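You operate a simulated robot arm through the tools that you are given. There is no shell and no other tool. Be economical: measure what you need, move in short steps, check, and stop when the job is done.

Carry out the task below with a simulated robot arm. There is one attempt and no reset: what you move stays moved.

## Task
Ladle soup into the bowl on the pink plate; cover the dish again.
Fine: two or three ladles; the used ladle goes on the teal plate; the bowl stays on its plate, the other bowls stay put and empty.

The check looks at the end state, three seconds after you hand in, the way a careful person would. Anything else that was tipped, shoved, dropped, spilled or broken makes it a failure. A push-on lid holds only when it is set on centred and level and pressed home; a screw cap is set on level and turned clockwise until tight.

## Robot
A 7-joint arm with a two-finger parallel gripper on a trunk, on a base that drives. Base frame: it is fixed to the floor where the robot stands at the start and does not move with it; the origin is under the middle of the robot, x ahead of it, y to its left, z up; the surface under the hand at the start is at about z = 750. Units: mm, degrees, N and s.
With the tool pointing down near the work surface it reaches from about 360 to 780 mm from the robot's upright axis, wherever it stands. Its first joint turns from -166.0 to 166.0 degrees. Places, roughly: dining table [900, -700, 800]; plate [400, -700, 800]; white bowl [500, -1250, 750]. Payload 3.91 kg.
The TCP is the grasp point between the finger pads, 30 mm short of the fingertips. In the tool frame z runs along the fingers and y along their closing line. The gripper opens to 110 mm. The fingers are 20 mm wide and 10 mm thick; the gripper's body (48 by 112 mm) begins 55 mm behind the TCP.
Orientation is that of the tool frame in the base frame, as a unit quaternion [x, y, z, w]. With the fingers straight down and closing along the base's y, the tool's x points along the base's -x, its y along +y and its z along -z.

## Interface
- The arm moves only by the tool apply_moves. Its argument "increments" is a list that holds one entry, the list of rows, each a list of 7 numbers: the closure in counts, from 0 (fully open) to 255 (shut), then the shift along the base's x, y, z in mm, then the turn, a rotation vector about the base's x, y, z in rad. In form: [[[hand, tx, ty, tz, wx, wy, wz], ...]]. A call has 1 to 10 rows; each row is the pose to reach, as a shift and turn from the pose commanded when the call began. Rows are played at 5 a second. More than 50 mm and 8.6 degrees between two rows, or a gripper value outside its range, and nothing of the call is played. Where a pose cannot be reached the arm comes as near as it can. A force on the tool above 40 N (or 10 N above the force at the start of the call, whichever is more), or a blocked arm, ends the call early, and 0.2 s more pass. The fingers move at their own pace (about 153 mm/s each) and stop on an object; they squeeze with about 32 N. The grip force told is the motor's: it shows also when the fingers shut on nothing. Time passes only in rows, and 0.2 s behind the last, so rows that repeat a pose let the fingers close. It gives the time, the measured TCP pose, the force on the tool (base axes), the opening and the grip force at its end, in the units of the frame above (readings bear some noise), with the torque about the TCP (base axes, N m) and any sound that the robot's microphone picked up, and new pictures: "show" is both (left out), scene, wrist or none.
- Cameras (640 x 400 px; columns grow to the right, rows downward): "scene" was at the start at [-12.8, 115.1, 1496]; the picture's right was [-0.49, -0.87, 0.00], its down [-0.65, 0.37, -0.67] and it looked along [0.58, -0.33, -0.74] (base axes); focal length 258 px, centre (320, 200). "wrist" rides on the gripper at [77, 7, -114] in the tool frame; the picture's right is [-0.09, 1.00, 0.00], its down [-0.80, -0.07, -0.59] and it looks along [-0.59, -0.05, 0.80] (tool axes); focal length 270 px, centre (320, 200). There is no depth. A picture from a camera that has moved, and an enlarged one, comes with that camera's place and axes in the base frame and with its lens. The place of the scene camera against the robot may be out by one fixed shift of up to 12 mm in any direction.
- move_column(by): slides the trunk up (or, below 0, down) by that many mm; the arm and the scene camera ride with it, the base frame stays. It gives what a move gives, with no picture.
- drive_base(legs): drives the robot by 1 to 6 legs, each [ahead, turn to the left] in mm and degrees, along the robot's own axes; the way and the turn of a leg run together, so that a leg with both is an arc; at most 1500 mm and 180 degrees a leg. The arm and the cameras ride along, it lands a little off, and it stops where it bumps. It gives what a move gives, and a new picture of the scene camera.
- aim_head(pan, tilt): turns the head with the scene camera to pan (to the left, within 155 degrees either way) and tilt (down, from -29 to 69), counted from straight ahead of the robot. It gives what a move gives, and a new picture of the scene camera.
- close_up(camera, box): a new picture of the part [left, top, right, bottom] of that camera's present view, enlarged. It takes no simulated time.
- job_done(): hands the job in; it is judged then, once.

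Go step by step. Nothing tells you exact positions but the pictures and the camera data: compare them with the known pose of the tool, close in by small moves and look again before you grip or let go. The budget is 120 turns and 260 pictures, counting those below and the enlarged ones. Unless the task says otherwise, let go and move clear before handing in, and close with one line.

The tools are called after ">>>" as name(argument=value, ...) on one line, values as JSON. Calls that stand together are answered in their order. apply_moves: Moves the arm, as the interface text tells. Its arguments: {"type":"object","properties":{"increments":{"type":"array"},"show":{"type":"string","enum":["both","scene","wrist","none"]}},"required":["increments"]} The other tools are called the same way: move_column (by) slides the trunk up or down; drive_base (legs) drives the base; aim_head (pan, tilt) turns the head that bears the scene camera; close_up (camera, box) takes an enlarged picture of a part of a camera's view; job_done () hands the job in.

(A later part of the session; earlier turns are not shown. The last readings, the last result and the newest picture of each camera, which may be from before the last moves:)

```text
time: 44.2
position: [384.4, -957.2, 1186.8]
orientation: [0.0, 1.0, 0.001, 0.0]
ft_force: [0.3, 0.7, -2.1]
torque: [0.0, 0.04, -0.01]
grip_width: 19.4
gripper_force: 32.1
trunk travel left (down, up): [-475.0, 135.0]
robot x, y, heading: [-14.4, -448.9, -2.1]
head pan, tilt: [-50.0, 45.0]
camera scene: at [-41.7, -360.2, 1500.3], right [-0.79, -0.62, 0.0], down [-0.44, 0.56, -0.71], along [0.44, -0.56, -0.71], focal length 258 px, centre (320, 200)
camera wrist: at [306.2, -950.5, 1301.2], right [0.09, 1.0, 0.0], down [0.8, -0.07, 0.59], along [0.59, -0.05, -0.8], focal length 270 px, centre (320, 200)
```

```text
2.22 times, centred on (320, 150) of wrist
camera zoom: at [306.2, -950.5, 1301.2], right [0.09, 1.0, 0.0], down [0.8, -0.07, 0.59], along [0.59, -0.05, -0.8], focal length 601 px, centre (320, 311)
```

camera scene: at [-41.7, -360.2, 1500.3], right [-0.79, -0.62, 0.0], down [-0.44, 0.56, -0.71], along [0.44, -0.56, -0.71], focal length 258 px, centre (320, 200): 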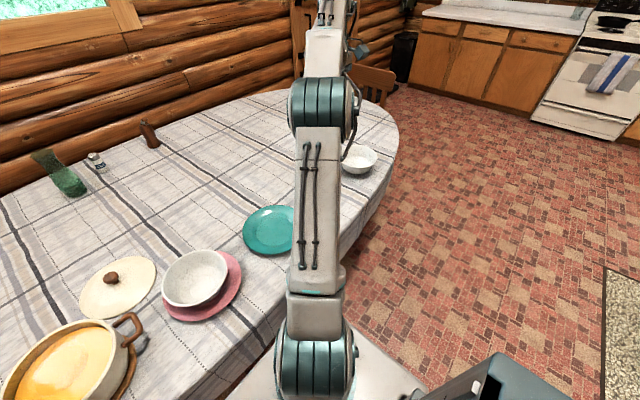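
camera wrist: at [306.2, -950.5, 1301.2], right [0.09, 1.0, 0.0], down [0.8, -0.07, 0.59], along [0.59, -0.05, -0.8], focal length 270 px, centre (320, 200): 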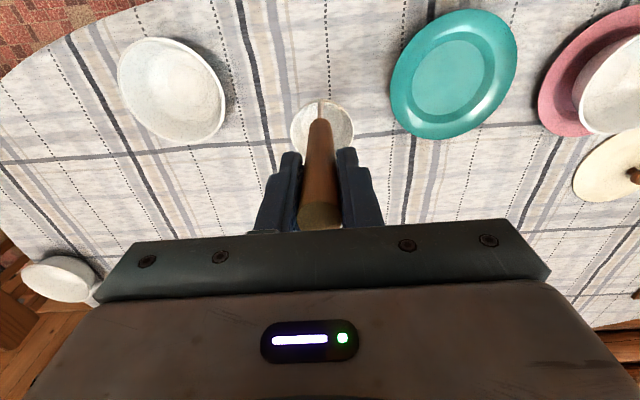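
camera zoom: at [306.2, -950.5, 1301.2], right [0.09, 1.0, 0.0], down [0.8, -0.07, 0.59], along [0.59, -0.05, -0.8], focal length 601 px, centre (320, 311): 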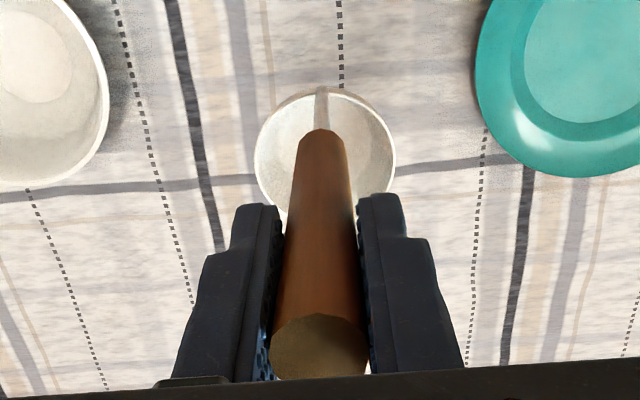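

The ladle is held firmly, with the cup centre about 45 mm ahead of the TCP in x and the rim about 195 mm below it. I'm carrying it over to the pot.

>>> apply_moves(increments=[[[255, 5, 30, 0, 0, 0, 0], [255, 10, 78, 0, 0, 0, 0], [255, 15, 126, 0, 0, 0, 0], [255, 20, 174, 0, 0, 0, 0], [255, 25, 222, 0, 0, 0, 0], [255, 30, 270, 0, 0, 0, 0], [255, 35, 318, 0, 0, 0, 0], [255, 40, 366, 0, 0, 0, 0], [255, 45, 414, 0, 0, 0, 0], [255, 50, 450, 0, 0, 0, 0]]], show="wrist")

>>> apply_moves(increments=[[[255, 0, 30, 0, 0, 0, 0], [255, 0, 78, 0, 0, 0, 0], [255, 0, 126, 0, 0, 0, 0], [255, 0, 174, 0, 0, 0, 0], [255, 0, 222, 0, 0, 0, 0], [255, 0, 270, 0, 0, 0, 0], [255, 0, 318, 0, 0, 0, 0], [255, 0, 350, 0, 0, 0, 0], [255, 0, 375, 0, 0, 0, 0]]], show="wrist")

>>> aim_head(pan=20, tilt=40)

```text
time: 46.4
position: [432.6, -504.7, 1185.6]
orientation: [0.0, 1.0, 0.0, 0.0]
ft_force: [0.9, -1.1, -1.6]
torque: [0.01, 0.06, -0.02]
grip_width: 19.4
gripper_force: 32.3
trunk travel left (down, up): [-475.0, 135.0]
robot x, y, heading: [-14.2, -449.2, -1.9]
head pan, tilt: [-50.0, 45.0]
camera wrist: at [355.5, -498.4, 1300.7], right [0.09, 1.0, 0.0], down [0.8, -0.07, 0.59], along [0.59, -0.05, -0.8], focal length 270 px, centre (320, 200)
```

wrist: 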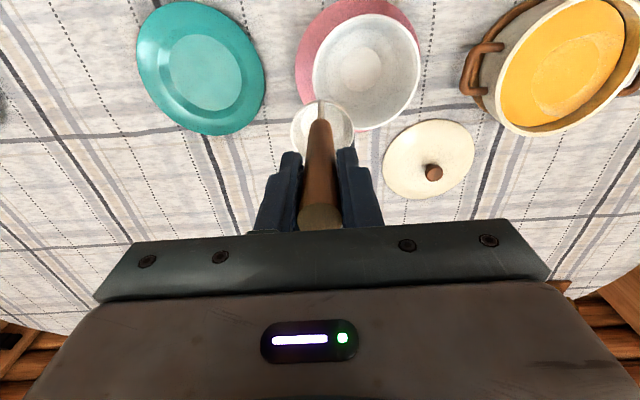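

```text
time: 48.4
position: [433.2, -129.1, 1185.1]
orientation: [0.0, 1.0, 0.001, 0.0]
ft_force: [-0.2, 0.6, -2.1]
torque: [-0.01, 0.07, 0.0]
grip_width: 19.6
gripper_force: 31.9
trunk travel left (down, up): [-475.0, 135.0]
robot x, y, heading: [-19.2, -451.7, -1.8]
head pan, tilt: [-50.0, 45.0]
camera wrist: at [355.7, -122.5, 1299.5], right [0.09, 1.0, 0.0], down [0.8, -0.07, 0.59], along [0.59, -0.05, -0.8], focal length 270 px, centre (320, 200)
```

wrist: 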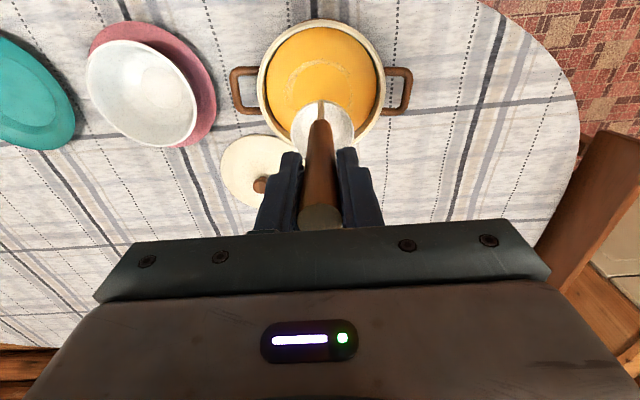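

```text
time: 49.8
position: [433.9, -130.9, 1186.1]
orientation: [0.0, 1.0, 0.0, -0.001]
ft_force: [0.1, 0.4, -0.9]
torque: [0.02, 0.06, 0.0]
grip_width: 19.2
gripper_force: 31.8
trunk travel left (down, up): [-475.0, 135.0]
robot x, y, heading: [-17.4, -453.0, -2.1]
head pan, tilt: [20.0, 40.0]
camera scene: at [-11.0, -269.2, 1507.5], right [0.31, -0.95, 0.0], down [-0.61, -0.2, -0.77], along [0.73, 0.24, -0.64], focal length 258 px, centre (320, 200)
```

scene: 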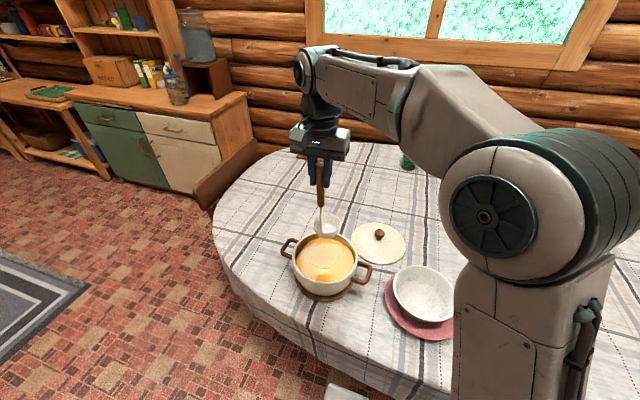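

The cup is over the centre of the pot. I'm lowering partway to check the soup level.

>>> apply_moves(increments=[[[255, -2, 0, -40, 0, 0, 0], [255, -2, 0, -80, 0, 0, 0], [255, -2, 0, -110, 0, 0, 0], [255, -2, 0, -125, 0, 0, 0]]], show="wrist")

>>> close_up(camera="scene", box=[260, 170, 400, 310])

```text
time: 50.8
position: [431.2, -129.8, 1059.5]
orientation: [0.0, 1.0, 0.0, 0.0]
ft_force: [0.1, -0.7, -1.6]
torque: [0.01, 0.1, -0.02]
grip_width: 19.6
gripper_force: 31.5
trunk travel left (down, up): [-475.0, 135.0]
robot x, y, heading: [-15.4, -451.9, -2.1]
head pan, tilt: [20.0, 40.0]
camera wrist: at [354.9, -123.1, 1174.3], right [0.09, 1.0, 0.0], down [0.8, -0.07, 0.59], along [0.59, -0.05, -0.8], focal length 270 px, centre (320, 200)
```

wrist: 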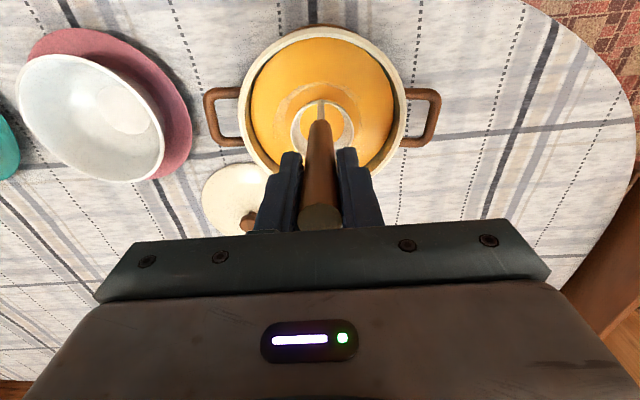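

```text
2.86 times, centred on (330, 240) of scene
camera zoom: at [-10.9, -269.0, 1507.5], right [0.31, -0.95, 0.0], down [-0.61, -0.2, -0.77], along [0.73, 0.24, -0.64], focal length 739 px, centre (291, 86)
```

zoom: 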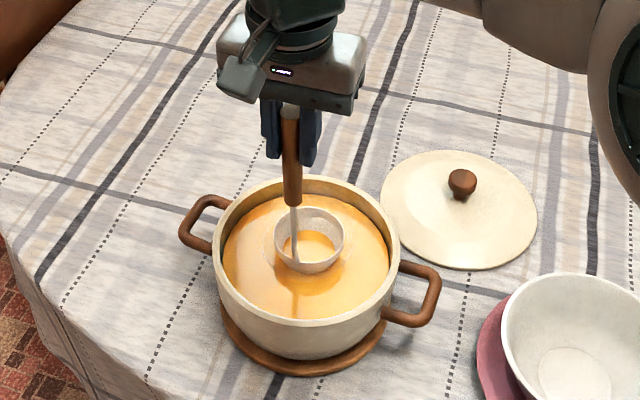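

The cup bottom is just in the soup. I'm lowering further to submerge the rim.

>>> apply_moves(increments=[[[255, 0, 0, -10, 0, 0, 0], [255, 0, 0, -20, 0, 0, 0], [255, 0, 0, -30, 0, 0, 0], [255, 0, 0, -38, 0, 0, 0], [255, 0, 0, -38, 0, 0, 0]]], show="wrist")

>>> close_up(camera="scene", box=[260, 170, 400, 310])

```text
time: 52.0
position: [431.8, -131.7, 1022.1]
orientation: [0.0, 1.0, 0.0, 0.0]
ft_force: [0.6, 0.3, -3.0]
torque: [0.01, 0.13, 0.0]
grip_width: 19.5
gripper_force: 32.0
trunk travel left (down, up): [-475.0, 135.0]
robot x, y, heading: [-15.5, -448.1, -2.0]
head pan, tilt: [20.0, 40.0]
camera wrist: at [354.8, -124.1, 1136.8], right [0.09, 1.0, 0.0], down [0.8, -0.07, 0.59], along [0.59, -0.05, -0.8], focal length 270 px, centre (320, 200)
```

wrist: 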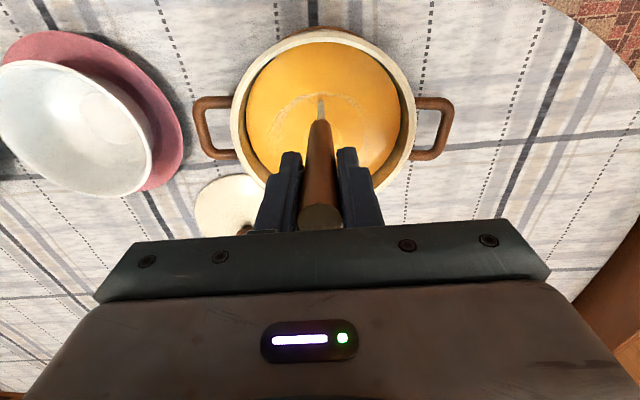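

```text
2.86 times, centred on (330, 240) of scene
camera zoom: at [-10.9, -269.1, 1507.5], right [0.31, -0.95, 0.0], down [-0.61, -0.2, -0.77], along [0.73, 0.24, -0.64], focal length 739 px, centre (291, 86)
```

zoom: 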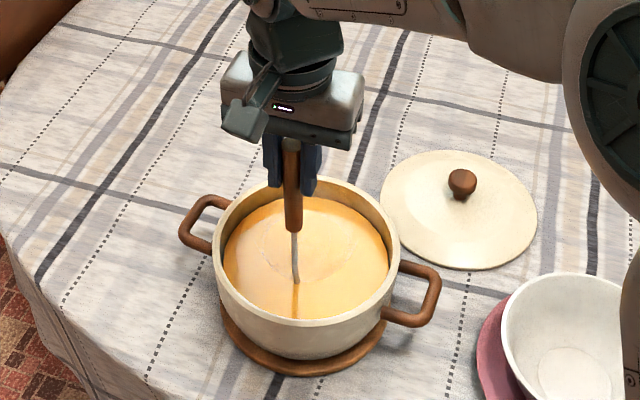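

The cup is fully submerged. I'm raising it slowly and level so any drips fall back into the pot.

>>> apply_moves(increments=[[[255, 0, 0, 6, 0, 0, 0], [255, 0, 0, 14, 0, 0, 0], [255, 0, 0, 22, 0, 0, 0], [255, 0, 0, 32, 0, 0, 0], [255, 0, 0, 45, 0, 0, 0], [255, 0, 0, 60, 0, 0, 0], [255, 0, 0, 75, 0, 0, 0], [255, 0, 0, 90, 0, 0, 0], [255, 0, 0, 100, 0, 0, 0], [255, 0, 0, 100, 0, 0, 0]]], show="wrist")

>>> close_up(camera="scene", box=[260, 170, 400, 310])

```text
time: 54.2
position: [432.0, -131.1, 1121.2]
orientation: [0.0, 1.0, 0.0, 0.0]
ft_force: [0.7, 0.1, -2.2]
torque: [0.03, 0.12, 0.02]
grip_width: 19.6
gripper_force: 32.4
trunk travel left (down, up): [-475.0, 135.0]
robot x, y, heading: [-19.3, -455.7, -2.0]
head pan, tilt: [20.0, 40.0]
camera wrist: at [354.9, -123.5, 1236.7], right [0.09, 1.0, 0.0], down [0.8, -0.07, 0.59], along [0.59, -0.05, -0.8], focal length 270 px, centre (320, 200)
```

wrist: 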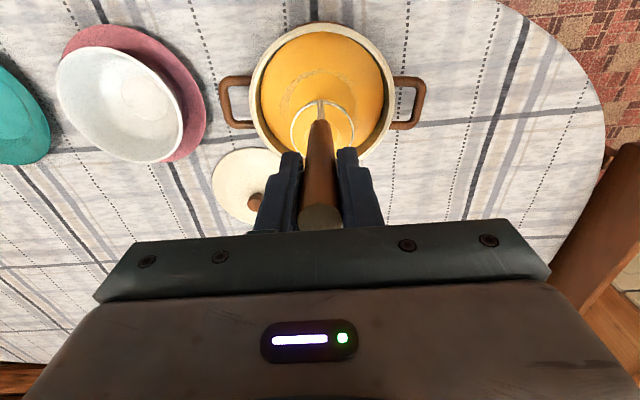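

```text
2.86 times, centred on (330, 240) of scene
camera zoom: at [-10.9, -269.1, 1507.5], right [0.31, -0.95, 0.0], down [-0.61, -0.2, -0.77], along [0.73, 0.24, -0.64], focal length 739 px, centre (291, 86)
```

zoom: 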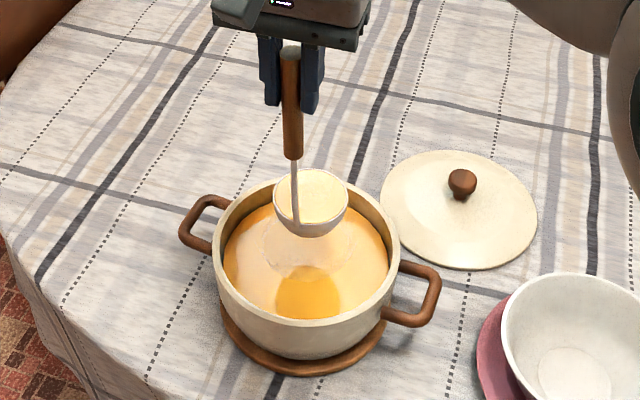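

The cup is full. I'm carrying it slowly to the bowl at about (454,-433).

>>> apply_moves(increments=[[[255, 0, -4, 4, 0, 0, 0], [255, -1, -12, 8, 0, 0, 0], [255, -2, -24, 10, 0, 0, 0], [255, -3, -39, 10, 0, 0, 0], [255, -5, -55, 10, 0, 0, 0], [255, -6, -71, 10, 0, 0, 0], [255, -7, -87, 10, 0, 0, 0], [255, -9, -103, 10, 0, 0, 0], [255, -10, -119, 10, 0, 0, 0], [255, -11, -135, 10, 0, 0, 0]]], show="none")

>>> apply_moves(increments=[[[255, 0, -16, 0, 0, 0, 0], [255, -1, -32, 0, 0, 0, 0], [255, -2, -48, 0, 0, 0, 0], [255, -3, -64, 0, 0, 0, 0], [255, -4, -80, 0, 0, 0, 0], [255, -5, -96, 0, 0, 0, 0], [255, -6, -112, 0, 0, 0, 0], [255, -8, -127, 0, 0, 0, 0], [255, -10, -139, 0, 0, 0, 0], [255, -11, -145, 0, 0, 0, 0]]], show="wrist")

>>> aim_head(pan=10, tilt=45)

```text
time: 56.4
position: [420.8, -267.3, 1131.5]
orientation: [0.001, 1.0, 0.0, 0.0]
ft_force: [0.4, 0.1, -2.4]
torque: [0.0, 0.11, -0.01]
grip_width: 19.5
gripper_force: 32.2
trunk travel left (down, up): [-475.0, 135.0]
robot x, y, heading: [-14.8, -449.4, -2.1]
head pan, tilt: [20.0, 40.0]
```

```text
time: 58.6
position: [410.0, -411.8, 1132.4]
orientation: [-0.001, 1.0, -0.001, 0.0]
ft_force: [0.5, 0.0, -2.6]
torque: [0.02, 0.13, -0.02]
grip_width: 19.6
gripper_force: 31.7
trunk travel left (down, up): [-475.0, 135.0]
robot x, y, heading: [-17.2, -453.1, -1.9]
head pan, tilt: [20.0, 40.0]
camera wrist: at [333.0, -405.0, 1247.4], right [0.09, 1.0, 0.0], down [0.8, -0.07, 0.59], along [0.59, -0.05, -0.8], focal length 270 px, centre (320, 200)
```

wrist: 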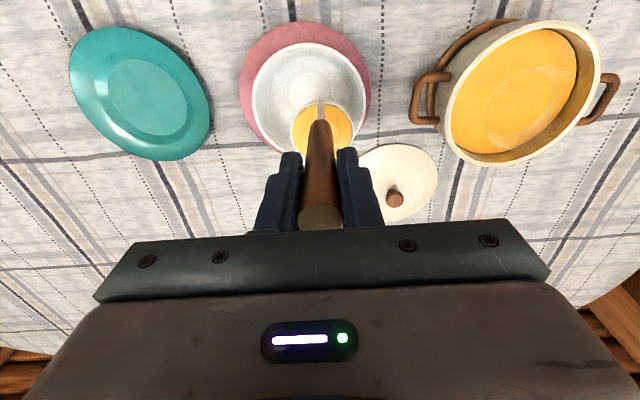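

```text
time: 59.3
position: [410.0, -411.8, 1133.0]
orientation: [0.0, 1.0, 0.0, 0.0]
ft_force: [0.5, 0.8, -2.5]
torque: [-0.01, 0.16, 0.0]
grip_width: 19.6
gripper_force: 32.3
trunk travel left (down, up): [-475.0, 135.0]
robot x, y, heading: [-18.4, -449.9, -2.2]
head pan, tilt: [10.0, 45.0]
camera scene: at [-11.2, -284.3, 1500.3], right [0.14, -0.99, 0.0], down [-0.7, -0.1, -0.71], along [0.7, 0.1, -0.71], focal length 258 px, centre (320, 200)
```

scene: 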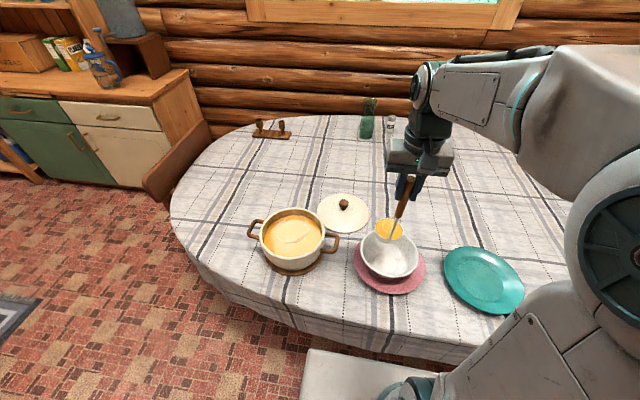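

The cup is nearly over the bowl, whose centre I now put at (463,-431) with a radius of about 87. I'm starting a gradual tilt about x, keeping the cup in place.

>>> apply_moves(increments=[[[255, 4, 0, -9, 0, 0, 0], [255, 8, 0, -17, 0, 0, 0], [255, 8, -13.6, -17.5, 0.07, 0, 0], [255, 8, -27.2, -18.9, 0.14, 0, 0], [255, 8, -40.7, -21.3, 0.21, 0, 0], [255, 8, -53.9, -24.6, 0.28, 0, 0], [255, 8, -66.9, -28.8, 0.35, 0, 0]]])

>>> close_up(camera="scene", box=[330, 160, 470, 300])

```text
time: 60.9
position: [418.9, -479.8, 1103.5]
orientation: [-0.001, 0.985, 0.175, 0.0]
ft_force: [0.3, 0.1, -2.8]
torque: [-0.1, 0.12, 0.0]
grip_width: 19.7
gripper_force: 32.2
trunk travel left (down, up): [-475.0, 135.0]
robot x, y, heading: [-14.1, -452.9, -1.8]
head pan, tilt: [10.0, 45.0]
camera scene: at [-11.1, -284.6, 1500.3], right [0.14, -0.99, 0.0], down [-0.7, -0.1, -0.71], along [0.7, 0.1, -0.71], focal length 258 px, centre (320, 200)
camera wrist: at [341.6, -512.2, 1213.8], right [0.09, 0.94, 0.34], down [0.8, -0.27, 0.53], along [0.59, 0.23, -0.77], focal length 270 px, centre (320, 200)
```

scene: 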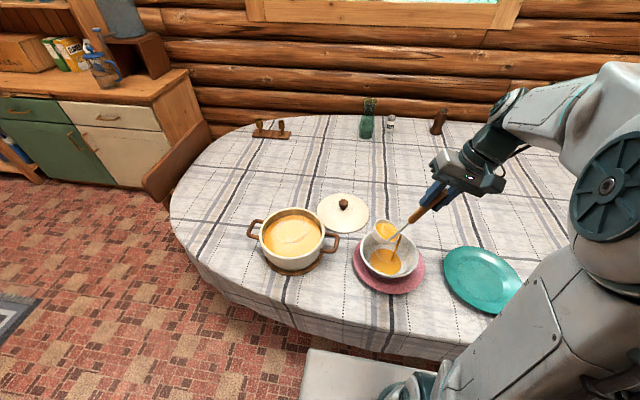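
wrist: 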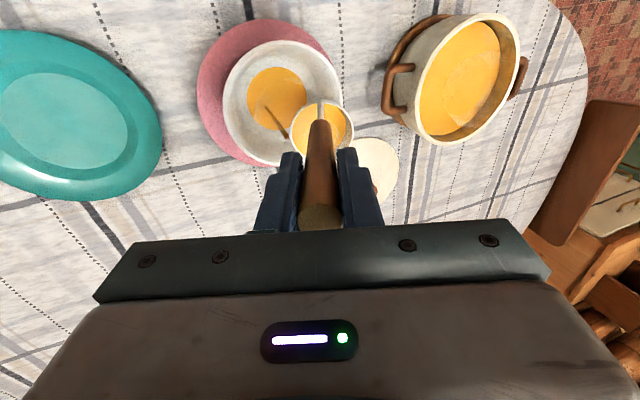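

```text
2.86 times, centred on (400, 230) of scene
camera zoom: at [-11.1, -284.6, 1500.3], right [0.14, -0.99, 0.0], down [-0.7, -0.1, -0.71], along [0.7, 0.1, -0.71], focal length 739 px, centre (91, 114)
```

zoom: 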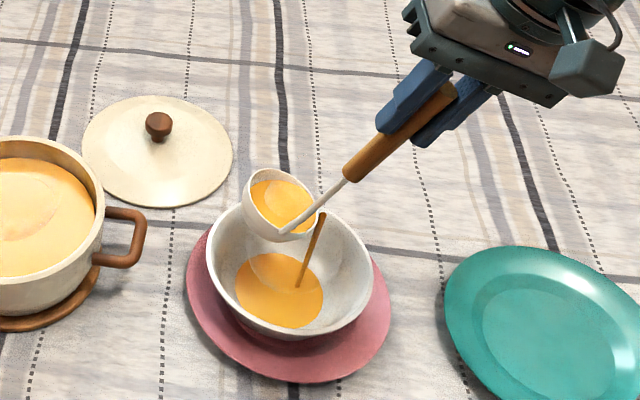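

The pour lands in the bowl. I'm continuing the tilt.

>>> apply_moves(increments=[[[255, 0, -18, -7.6, 0.1, 0, 0], [255, 0, -35.1, -16.9, 0.2, 0, 0], [255, 0, -51.1, -27.9, 0.3, 0, 0], [255, 0, -66.1, -40.5, 0.4, 0, 0], [255, 0, -79.6, -54.5, 0.5, 0, 0], [255, 0, -91.8, -69.7, 0.6, 0, 0], [255, 0, -102.3, -86.2, 0.7, 0, 0], [255, 0, -111.1, -103.5, 0.8, 0, 0]]], show="scene")

>>> close_up(camera="scene", box=[330, 160, 470, 300])

```text
time: 62.7
position: [418.3, -590.6, 1000.1]
orientation: [-0.001, 0.839, 0.545, 0.0]
ft_force: [0.1, 0.4, -1.4]
torque: [-0.27, 0.07, 0.01]
grip_width: 19.7
gripper_force: 31.7
trunk travel left (down, up): [-475.0, 135.0]
robot x, y, heading: [-21.4, -450.7, -1.7]
head pan, tilt: [10.0, 45.0]
camera scene: at [-11.1, -284.9, 1500.4], right [0.14, -0.99, 0.0], down [-0.7, -0.1, -0.71], along [0.7, 0.1, -0.71], focal length 258 px, centre (320, 200)
```

scene: 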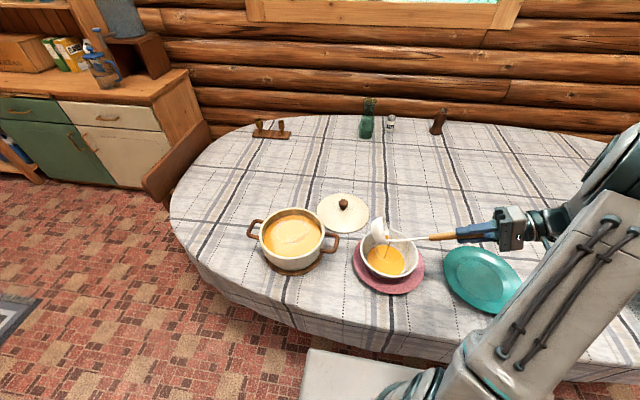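

```text
2.86 times, centred on (400, 230) of scene
camera zoom: at [-11.1, -284.9, 1500.4], right [0.14, -0.99, 0.0], down [-0.7, -0.1, -0.71], along [0.7, 0.1, -0.71], focal length 739 px, centre (91, 114)
```

zoom: 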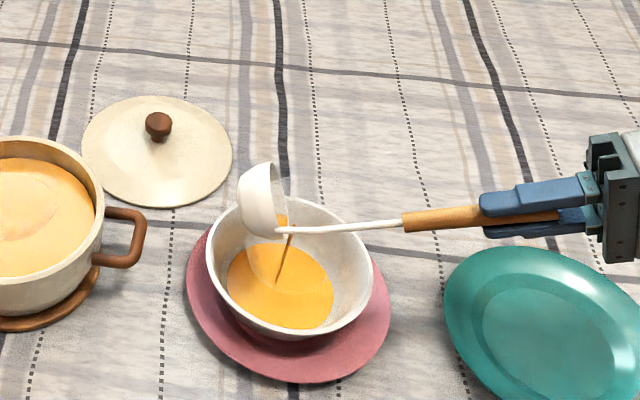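

>>> apply_moves(increments=[[[255, 0, -7.1, -18.2, 0.1, 0, 0], [255, 0, -12.3, -36.9, 0.2, 0, 0], [255, 0, -15.6, -56.2, 0.3, 0, 0], [255, 0, -17, -75.6, 0.4, 0, 0], [255, 0, -16.4, -95.1, 0.5, 0, 0], [255, 0, -13.9, -114.4, 0.6, 0, 0], [255, 0, -13.9, -114.4, 0.6, 0, 0], [255, 0, -13.9, -114.4, 0.6, 0, 0], [255, 0, -13.9, -114.4, 0.6, 0, 0]]], show="scene")

>>> close_up(camera="scene", box=[330, 160, 470, 300])

```text
time: 64.7
position: [418.1, -604.5, 885.8]
orientation: [0.0, 0.641, 0.768, -0.001]
ft_force: [-0.2, -0.8, -1.6]
torque: [-0.29, 0.06, 0.06]
grip_width: 19.5
gripper_force: 31.8
trunk travel left (down, up): [-475.0, 135.0]
robot x, y, heading: [-17.9, -454.5, -2.1]
head pan, tilt: [10.0, 45.0]
camera scene: at [-11.3, -284.6, 1500.3], right [0.14, -0.99, 0.0], down [-0.7, -0.1, -0.71], along [0.7, 0.1, -0.71], focal length 258 px, centre (320, 200)
```

scene: 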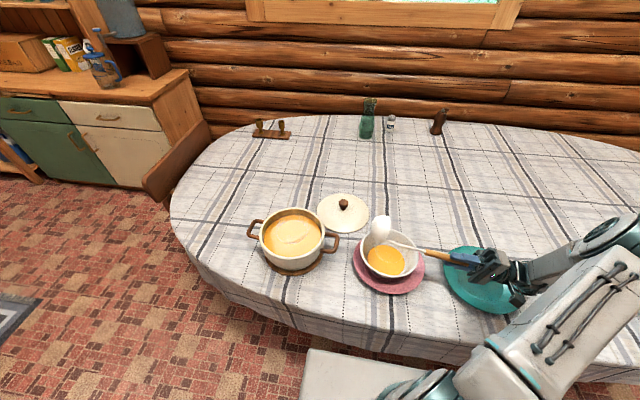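

```text
2.86 times, centred on (400, 230) of scene
camera zoom: at [-11.3, -284.6, 1500.3], right [0.14, -0.99, 0.0], down [-0.7, -0.1, -0.71], along [0.7, 0.1, -0.71], focal length 739 px, centre (91, 114)
```

zoom: 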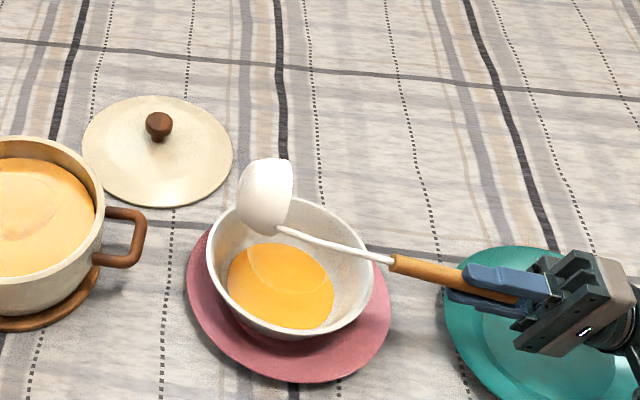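

The first ladle is in the bowl. I'm bringing the ladle upright and heading back over the pot.

>>> apply_moves(increments=[[[255, 0, -3, 27.1, -0.14, 0, 0], [255, 0, -2.1, 54.4, -0.28, 0, 0], [255, 0, 2.5, 81.3, -0.42, 0, 0], [255, 0, 10.8, 107.2, -0.56, 0, 0], [255, 0, 22.7, 131.8, -0.7, 0, 0], [255, 0, 37.9, 154.4, -0.84, 0, 0], [255, 0, 56.1, 174.7, -0.98, 0, 0], [255, 0, 77, 192.3, -1.12, 0, 0], [255, 0, 100.1, 206.8, -1.26, 0, 0], [255, 0, 125, 217.9, -1.4, 0, 0]]], show="none")

>>> apply_moves(increments=[[[255, 0, 26.2, 7.5, -0.14, 0, 0], [255, 0, 53.2, 11.3, -0.28, 0, 0], [255, 0, 67, 14, -0.35, 0, 0], [255, 2, 114, 20, -0.35, 0, 0], [255, 4, 162, 20, -0.35, 0, 0], [255, 6, 210, 20, -0.35, 0, 0], [255, 8, 258, 20, -0.35, 0, 0], [255, 10, 306, 20, -0.35, 0, 0], [255, 13, 348, 20, -0.35, 0, 0], [255, 13, 348, 20, -0.35, 0, 0]]], show="both")

>>> close_up(camera="scene", box=[220, 160, 460, 310])

```text
time: 66.9
position: [418.4, -476.7, 1105.3]
orientation: [0.0, 0.985, 0.173, 0.001]
ft_force: [0.3, -0.8, -2.4]
torque: [-0.09, 0.08, 0.0]
grip_width: 19.6
gripper_force: 32.2
trunk travel left (down, up): [-475.0, 135.0]
robot x, y, heading: [-13.4, -454.2, -1.7]
head pan, tilt: [10.0, 45.0]
```

```text
time: 69.1
position: [431.5, -128.8, 1122.0]
orientation: [0.0, 1.0, 0.0, 0.0]
ft_force: [-0.1, 0.6, -1.5]
torque: [0.03, 0.05, 0.01]
grip_width: 19.2
gripper_force: 32.0
trunk travel left (down, up): [-475.0, 135.0]
robot x, y, heading: [-19.0, -449.0, -2.1]
head pan, tilt: [10.0, 45.0]
camera scene: at [-11.3, -284.1, 1500.2], right [0.14, -0.99, 0.0], down [-0.7, -0.1, -0.71], along [0.7, 0.1, -0.71], focal length 258 px, centre (320, 200)
camera wrist: at [354.8, -121.5, 1236.8], right [0.09, 1.0, 0.0], down [0.8, -0.07, 0.59], along [0.59, -0.05, -0.8], focal length 270 px, centre (320, 200)
```

scene: 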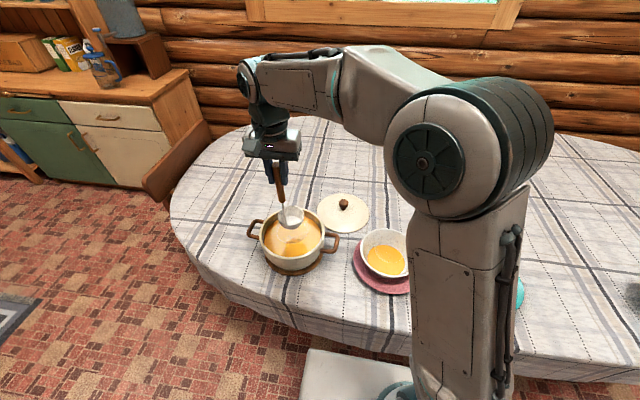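
wrist: 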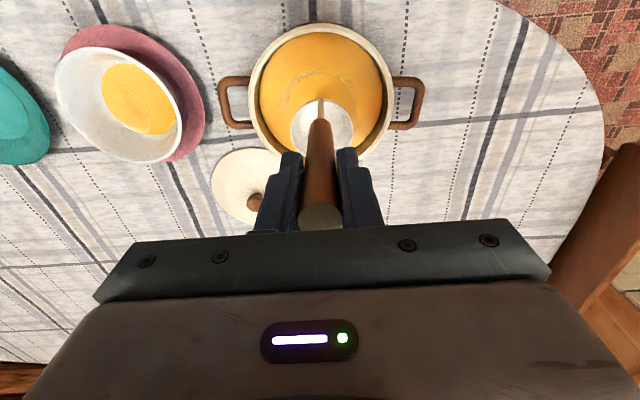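

```text
2.67 times, centred on (340, 235) of scene
camera zoom: at [-11.3, -284.1, 1500.2], right [0.14, -0.99, 0.0], down [-0.7, -0.1, -0.71], along [0.7, 0.1, -0.71], focal length 689 px, centre (267, 107)
```

zoom: 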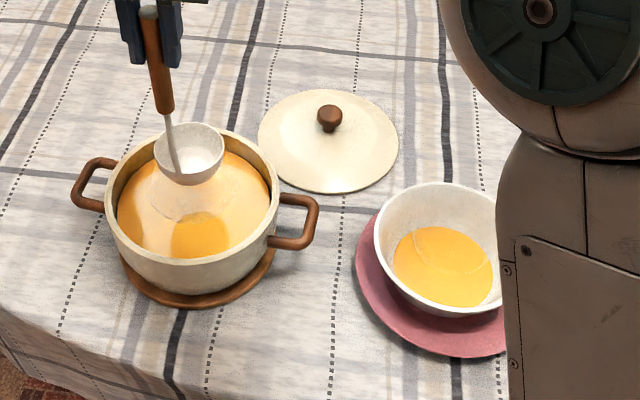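

The table is clean. Time for the second dip.

>>> apply_moves(increments=[[[255, 0, -2, -40, 0, 0, 0], [255, 0, -2, -62, 0, 0, 0], [255, 0, -2, -74, 0, 0, 0], [255, 0, -2, -86, 0, 0, 0], [255, 0, -2, -96, 0, 0, 0], [255, 0, -2, -104, 0, 0, 0], [255, 0, -2, -104, 0, 0, 0], [255, 0, -2, -104, 0, 0, 0]]], show="none")

>>> close_up(camera="scene", box=[230, 150, 390, 290])

```text
time: 70.9
position: [431.9, -131.1, 1018.6]
orientation: [0.0, 1.0, 0.0, 0.0]
ft_force: [-0.7, -0.4, -2.5]
torque: [-0.01, 0.17, -0.02]
grip_width: 19.6
gripper_force: 31.9
trunk travel left (down, up): [-475.0, 135.0]
robot x, y, heading: [-13.4, -452.4, -1.9]
head pan, tilt: [10.0, 45.0]
```

```text
2.86 times, centred on (310, 220) of scene
camera zoom: at [-11.2, -284.1, 1500.2], right [0.14, -0.99, 0.0], down [-0.7, -0.1, -0.71], along [0.7, 0.1, -0.71], focal length 739 px, centre (349, 143)
```

zoom: 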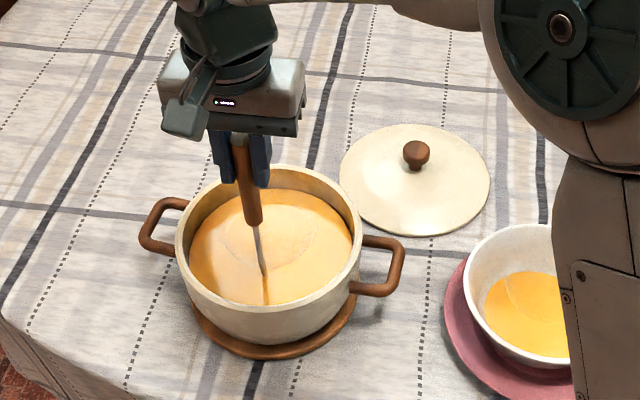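

Submerged again. I'm raising it slowly and carrying it to the bowl.

>>> apply_moves(increments=[[[255, 0, 0, 6, 0, 0, 0], [255, 0, 0, 14, 0, 0, 0], [255, 0, 0, 22, 0, 0, 0], [255, 0, 0, 32, 0, 0, 0], [255, 0, 0, 45, 0, 0, 0], [255, 0, 0, 60, 0, 0, 0], [255, 0, 0, 78, 0, 0, 0], [255, 0, 0, 95, 0, 0, 0], [255, 0, 0, 108, 0, 0, 0], [255, 0, 0, 114, 0, 0, 0]]], show="wrist")

>>> apply_moves(increments=[[[255, 0, -4, 0, 0, 0, 0], [255, -1, -12, 0, 0, 0, 0], [255, -2, -24, 0, 0, 0, 0], [255, -3, -39, 0, 0, 0, 0], [255, -4, -55, 0, 0, 0, 0], [255, -5, -71, 0, 0, 0, 0], [255, -5, -87, 0, 0, 0, 0], [255, -6, -103, 0, 0, 0, 0], [255, -6, -119, 0, 0, 0, 0], [255, -7, -135, 0, 0, 0, 0]]], show="none")

>>> apply_moves(increments=[[[255, 0, -16, 0, 0, 0, 0], [255, -1, -32, 0, 0, 0, 0], [255, -2, -48, 0, 0, 0, 0], [255, -3, -64, 0, 0, 0, 0], [255, -4, -80, 0, 0, 0, 0], [255, -5, -96, 0, 0, 0, 0], [255, -5, -112, 0, 0, 0, 0], [255, -6, -127, -4, 0, 0, 0], [255, -6, -139, -10, 0, 0, 0], [255, -6, -146, -17, 0, 0, 0]]], show="wrist")

```text
time: 73.1
position: [430.5, -131.0, 1132.9]
orientation: [0.0, 1.0, 0.0, 0.001]
ft_force: [0.1, 0.2, -1.6]
torque: [0.01, 0.12, 0.0]
grip_width: 19.6
gripper_force: 32.0
trunk travel left (down, up): [-475.0, 135.0]
robot x, y, heading: [-16.5, -449.8, -2.0]
head pan, tilt: [10.0, 45.0]
camera wrist: at [352.9, -124.6, 1248.0], right [0.09, 1.0, 0.0], down [0.8, -0.07, 0.59], along [0.59, -0.05, -0.8], focal length 270 px, centre (320, 200)
```

wrist: 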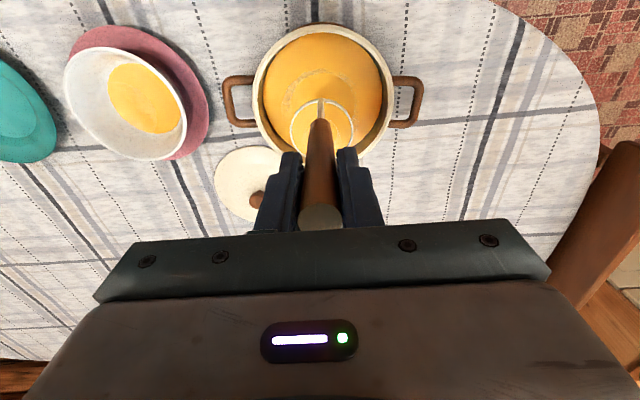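

```text
time: 75.3
position: [423.0, -267.3, 1133.6]
orientation: [0.0, 1.0, 0.0, 0.0]
ft_force: [0.0, 0.2, -3.1]
torque: [0.02, 0.14, -0.03]
grip_width: 19.7
gripper_force: 32.0
trunk travel left (down, up): [-475.0, 135.0]
robot x, y, heading: [-14.0, -454.0, -1.8]
head pan, tilt: [10.0, 45.0]
```

```text
time: 77.5
position: [417.2, -414.1, 1115.5]
orientation: [0.0, 1.0, 0.0, 0.0]
ft_force: [0.3, -0.5, -2.2]
torque: [-0.01, 0.08, 0.01]
grip_width: 19.4
gripper_force: 32.3
trunk travel left (down, up): [-475.0, 135.0]
robot x, y, heading: [-17.3, -450.2, -1.9]
head pan, tilt: [10.0, 45.0]
camera wrist: at [340.8, -407.0, 1231.6], right [0.09, 1.0, 0.0], down [0.8, -0.07, 0.59], along [0.59, -0.05, -0.8], focal length 270 px, centre (320, 200)
```

wrist: 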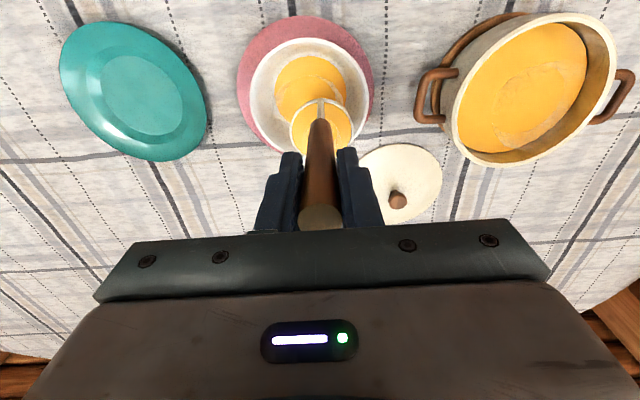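

Everything is positioned as before, so I'm repeating the pour.

>>> apply_moves(increments=[[[255, 0, -13.6, -0.5, 0.07, 0, 0], [255, 0, -27.2, -1.9, 0.14, 0, 0], [255, 0, -40.7, -4.3, 0.21, 0, 0], [255, 0, -53.9, -7.6, 0.28, 0, 0], [255, 0, -66.9, -11.8, 0.35, 0, 0], [255, 0, -66.9, -11.8, 0.35, 0, 0]]], show="none")

>>> apply_moves(increments=[[[255, 0, -18, -7.6, 0.1, 0, 0], [255, 0, -35.1, -16.9, 0.2, 0, 0], [255, 0, -51.1, -27.9, 0.3, 0, 0], [255, 0, -66.1, -40.5, 0.4, 0, 0], [255, 0, -79.6, -54.5, 0.5, 0, 0], [255, 0, -91.8, -69.7, 0.6, 0, 0], [255, 0, -102.3, -86.2, 0.7, 0, 0], [255, 0, -111.1, -103.5, 0.8, 0, 0]]], show="scene")

>>> apply_moves(increments=[[[255, 0, -7.1, -18.2, 0.1, 0, 0], [255, 0, -12.3, -36.9, 0.2, 0, 0], [255, 0, -15.6, -56.2, 0.3, 0, 0], [255, 0, -17, -75.6, 0.4, 0, 0], [255, 0, -16.4, -95.1, 0.5, 0, 0], [255, 0, -13.9, -114.4, 0.6, 0, 0], [255, 0, -13.9, -114.4, 0.6, 0, 0], [255, 0, -13.9, -114.4, 0.6, 0, 0], [255, 0, -13.9, -114.4, 0.6, 0, 0], [255, 0, -13.9, -114.4, 0.6, 0, 0]]], show="none")

>>> close_up(camera="scene", box=[330, 160, 470, 300])

```text
time: 78.9
position: [418.0, -480.9, 1105.5]
orientation: [0.0, 0.985, 0.174, 0.0]
ft_force: [1.4, -0.4, -2.7]
torque: [-0.13, 0.12, 0.0]
grip_width: 19.3
gripper_force: 32.4
trunk travel left (down, up): [-475.0, 135.0]
robot x, y, heading: [-14.8, -454.6, -2.1]
head pan, tilt: [10.0, 45.0]
```

```text
time: 80.7
position: [417.0, -593.1, 1003.1]
orientation: [-0.001, 0.838, 0.545, 0.0]
ft_force: [0.4, -0.4, -1.2]
torque: [-0.3, 0.06, 0.01]
grip_width: 19.2
gripper_force: 32.2
trunk travel left (down, up): [-475.0, 135.0]
robot x, y, heading: [-14.0, -454.5, -1.8]
head pan, tilt: [10.0, 45.0]
camera scene: at [-11.1, -284.9, 1500.4], right [0.14, -0.99, 0.0], down [-0.7, -0.1, -0.71], along [0.7, 0.1, -0.71], focal length 258 px, centre (320, 200)
```

scene: 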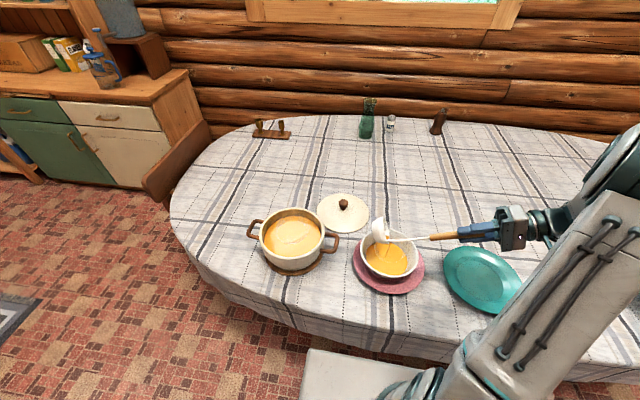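

```text
time: 82.9
position: [416.8, -605.7, 887.4]
orientation: [0.0, 0.642, 0.767, 0.0]
ft_force: [-0.1, 1.0, -1.0]
torque: [-0.25, 0.03, 0.01]
grip_width: 19.4
gripper_force: 32.0
trunk travel left (down, up): [-475.0, 135.0]
robot x, y, heading: [-15.4, -453.2, -1.7]
head pan, tilt: [10.0, 45.0]
```

```text
2.86 times, centred on (400, 230) of scene
camera zoom: at [-11.3, -284.6, 1500.3], right [0.14, -0.99, 0.0], down [-0.7, -0.1, -0.71], along [0.7, 0.1, -0.71], focal length 739 px, centre (91, 114)
```

zoom: 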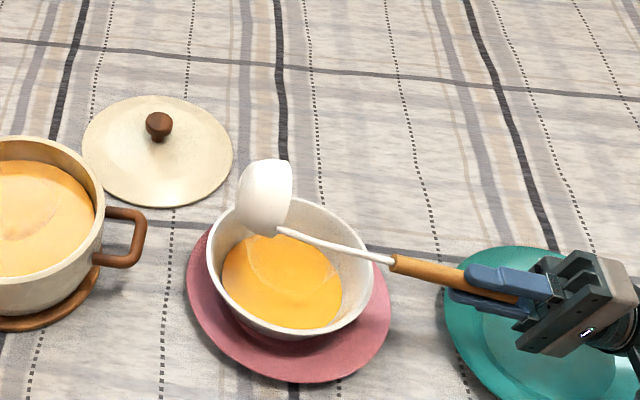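

Two full ladles are in the bowl, with nothing spilled. I'm bringing the ladle upright over the bowl again.

>>> apply_moves(increments=[[[255, 0, -3, 27.1, -0.14, 0, 0], [255, 0, -2.1, 54.4, -0.28, 0, 0], [255, 0, 2.5, 81.3, -0.42, 0, 0], [255, 0, 10.8, 107.2, -0.56, 0, 0], [255, 0, 22.7, 131.8, -0.7, 0, 0], [255, 0, 37.9, 154.4, -0.84, 0, 0], [255, 0, 56.1, 174.7, -0.98, 0, 0], [255, 0, 77, 192.3, -1.12, 0, 0], [255, 0, 100.1, 206.8, -1.26, 0, 0], [255, 0, 125, 217.9, -1.4, 0, 0]]], show="none")

>>> apply_moves(increments=[[[255, 0, 26.2, 7.5, -0.14, 0, 0], [255, 0, 53.2, 11.3, -0.28, 0, 0], [255, 0, 67, 14, -0.35, 0, 0], [255, 0, 67, 14, -0.35, 0, 0]]], show="wrist")

>>> close_up(camera="wrist", box=[220, 10, 400, 240])

>>> aim_head(pan=-20, tilt=48)

```text
time: 85.1
position: [415.6, -479.8, 1105.2]
orientation: [0.0, 0.985, 0.173, 0.0]
ft_force: [-0.4, -0.2, -1.1]
torque: [-0.09, 0.06, 0.0]
grip_width: 19.3
gripper_force: 32.1
trunk travel left (down, up): [-475.0, 135.0]
robot x, y, heading: [-15.3, -453.5, -1.7]
head pan, tilt: [10.0, 45.0]
```

```text
time: 86.1
position: [418.2, -413.6, 1118.1]
orientation: [0.0, 1.0, -0.001, 0.0]
ft_force: [0.7, 0.5, -0.5]
torque: [0.0, 0.04, -0.01]
grip_width: 19.5
gripper_force: 31.6
trunk travel left (down, up): [-475.0, 135.0]
robot x, y, heading: [-16.1, -451.3, -2.0]
head pan, tilt: [10.0, 45.0]
camera wrist: at [340.2, -405.7, 1232.7], right [0.09, 1.0, 0.0], down [0.8, -0.07, 0.59], along [0.59, -0.05, -0.8], focal length 270 px, centre (320, 200)
```

wrist: 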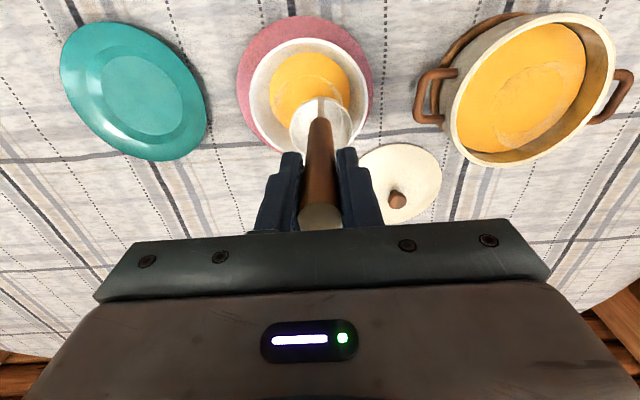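

```text
1.74 times, centred on (310, 125) of wrist
camera zoom: at [340.2, -405.7, 1232.7], right [0.09, 1.0, 0.0], down [0.8, -0.07, 0.59], along [0.59, -0.05, -0.8], focal length 470 px, centre (337, 330)
```

zoom: 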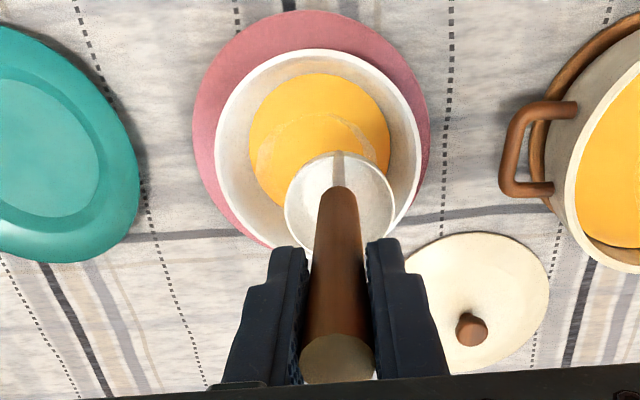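

```text
time: 87.1
position: [418.1, -412.8, 1117.9]
orientation: [0.0, 1.0, 0.0, 0.0]
ft_force: [0.6, 0.5, -1.3]
torque: [-0.02, 0.06, 0.0]
grip_width: 19.3
gripper_force: 31.6
trunk travel left (down, up): [-475.0, 135.0]
robot x, y, heading: [-14.6, -454.4, -1.9]
head pan, tilt: [-20.0, 48.0]
camera scene: at [-18.7, -325.1, 1496.1], right [-0.37, -0.93, 0.0], down [-0.69, 0.28, -0.67], along [0.62, -0.25, -0.74], focal length 258 px, centre (320, 200)
```

scene: 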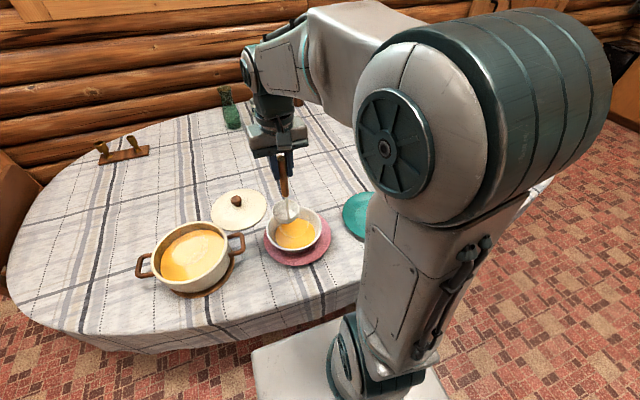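

The ladle is empty and upright. I'm moving it over the teal plate, whose centre is about (438,-722).

>>> apply_moves(increments=[[[255, -3, -40, 0, 0, 0, 0], [255, -7, -85, 0, 0, 0, 0], [255, -11, -130, 0, 0, 0, 0], [255, -14, -175, 0, 0, 0, 0], [255, -18, -220, 0, 0, 0, 0], [255, -22, -265, 0, 0, 0, 0], [255, -25, -308, -15, 0, 0, 0], [255, -25, -308, -30, 0, 0, 0]]], show="wrist")

>>> aim_head(pan=10, tilt=55)

```text
time: 88.9
position: [392.0, -722.2, 1088.5]
orientation: [-0.001, 1.0, 0.0, -0.001]
ft_force: [-0.6, -0.4, -1.6]
torque: [-0.02, 0.08, -0.01]
grip_width: 19.4
gripper_force: 32.7
trunk travel left (down, up): [-475.0, 135.0]
robot x, y, heading: [-18.6, -451.4, -1.9]
head pan, tilt: [-20.0, 48.0]
camera wrist: at [315.1, -714.5, 1202.7], right [0.09, 1.0, 0.0], down [0.8, -0.07, 0.59], along [0.59, -0.05, -0.8], focal length 270 px, centre (320, 200)
```

wrist: 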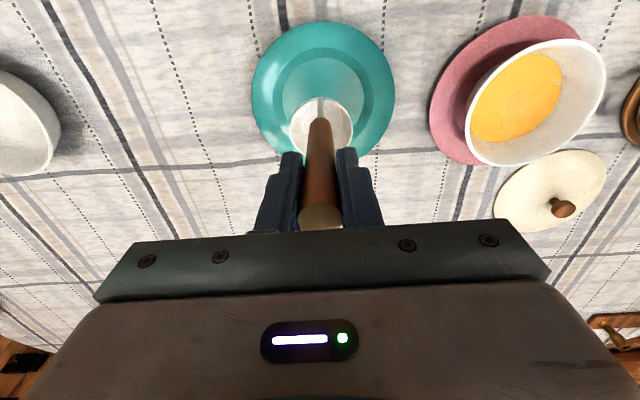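

```text
time: 89.8
position: [393.3, -721.2, 1088.5]
orientation: [0.0, 1.0, 0.0, 0.0]
ft_force: [0.4, 0.4, -1.3]
torque: [-0.01, 0.03, -0.04]
grip_width: 19.5
gripper_force: 31.7
trunk travel left (down, up): [-475.0, 135.0]
robot x, y, heading: [-14.8, -454.5, -1.8]
head pan, tilt: [10.0, 55.0]
camera scene: at [-20.4, -285.9, 1486.9], right [0.14, -0.99, 0.0], down [-0.81, -0.11, -0.57], along [0.57, 0.08, -0.82], focal length 258 px, centre (320, 200)
```

scene: 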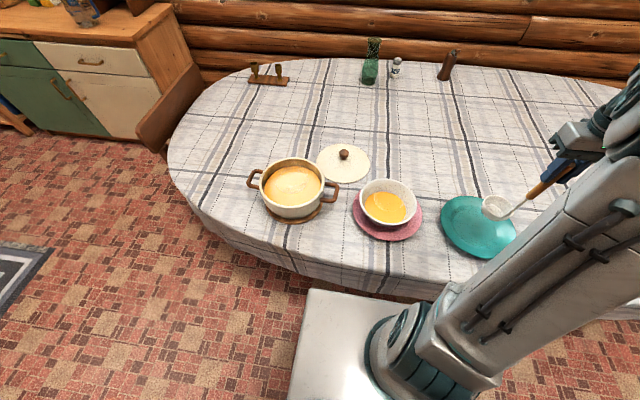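

The plate centre refines to (445,-718). I'm aligning and lowering the ladle onto it.

>>> apply_moves(increments=[[[255, 7, 3, -30, 0, 0, 0], [255, 7, 3, -55, 0, 0, 0], [255, 7, 3, -72, 0, 0, 0], [255, 7, 3, -80, 0, 0, 0], [255, 7, 3, -84, 0, 0, 0]]], show="wrist")

>>> apply_moves(increments=[[[255, 0, 0, -2, 0, 0, 0], [255, 0, 0, -4, 0, 0, 0], [255, 0, 0, -6, 0, 0, 0]]], show="none")

>>> close_up(camera="scene", box=[420, 130, 620, 290])

```text
time: 91.0
position: [399.2, -718.0, 1004.1]
orientation: [0.001, 1.0, 0.0, 0.0]
ft_force: [-0.1, 0.0, -2.2]
torque: [-0.01, 0.07, -0.02]
grip_width: 19.1
gripper_force: 31.9
trunk travel left (down, up): [-475.0, 135.0]
robot x, y, heading: [-19.5, -447.5, -1.8]
head pan, tilt: [10.0, 55.0]
camera wrist: at [322.2, -711.0, 1118.7], right [0.09, 1.0, 0.0], down [0.8, -0.07, 0.59], along [0.59, -0.05, -0.8], focal length 270 px, centre (320, 200)
```

wrist: 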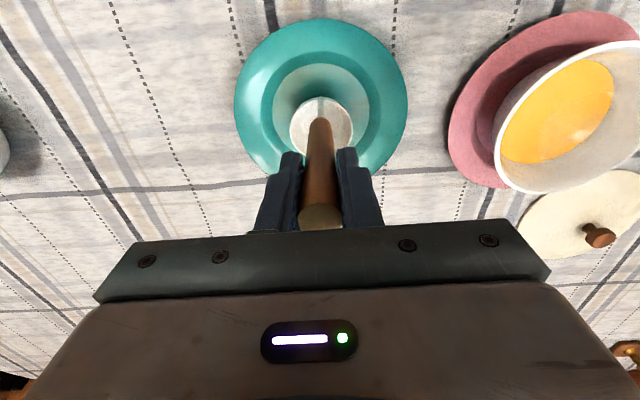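

```text
time: 91.8
position: [398.4, -718.5, 999.0]
orientation: [0.0, 1.0, 0.0, 0.0]
ft_force: [-0.8, -0.8, -2.0]
torque: [-0.01, 0.09, -0.02]
grip_width: 19.6
gripper_force: 31.8
trunk travel left (down, up): [-475.0, 135.0]
robot x, y, heading: [-13.3, -453.8, -2.0]
head pan, tilt: [10.0, 55.0]
```

```text
2.50 times, centred on (520, 210) of scene
camera zoom: at [-20.4, -285.9, 1486.9], right [0.14, -0.99, 0.0], down [-0.81, -0.12, -0.57], along [0.57, 0.08, -0.82], focal length 646 px, centre (-180, 175)
```

zoom: 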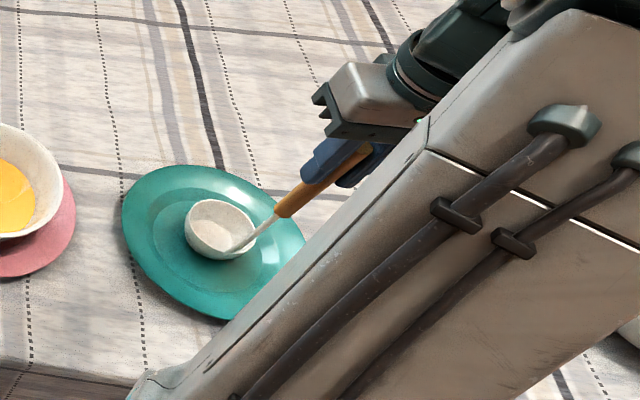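

>>> apply_moves(increments=[[[255, 0, 0, -2, 0, 0, 0], [255, 0, 0, -4, 0, 0, 0], [255, 0, 0, -5, 0, 0, 0]]], show="none")

>>> apply_moves(increments=[[[255, 0, 0, -1, 0, 0, 0], [255, 0, 0, -2, 0, 0, 0], [255, 0, 0, -2, 0, 0, 0]]], show="none")

```text
time: 92.6
position: [399.0, -719.4, 993.5]
orientation: [0.001, 1.0, 0.0, 0.001]
ft_force: [0.0, 0.3, 2.1]
torque: [0.08, -0.26, 0.03]
grip_width: 19.5
gripper_force: 31.6
trunk travel left (down, up): [-475.0, 135.0]
robot x, y, heading: [-18.4, -452.4, -1.9]
head pan, tilt: [10.0, 55.0]
```

```text
time: 93.4
position: [399.1, -719.2, 993.7]
orientation: [0.0, 1.0, -0.001, 0.002]
ft_force: [-5.0, 1.0, 21.2]
torque: [0.1, -0.59, 0.03]
grip_width: 19.5
gripper_force: 32.2
trunk travel left (down, up): [-475.0, 135.0]
robot x, y, heading: [-14.1, -454.6, -2.0]
head pan, tilt: [10.0, 55.0]
```

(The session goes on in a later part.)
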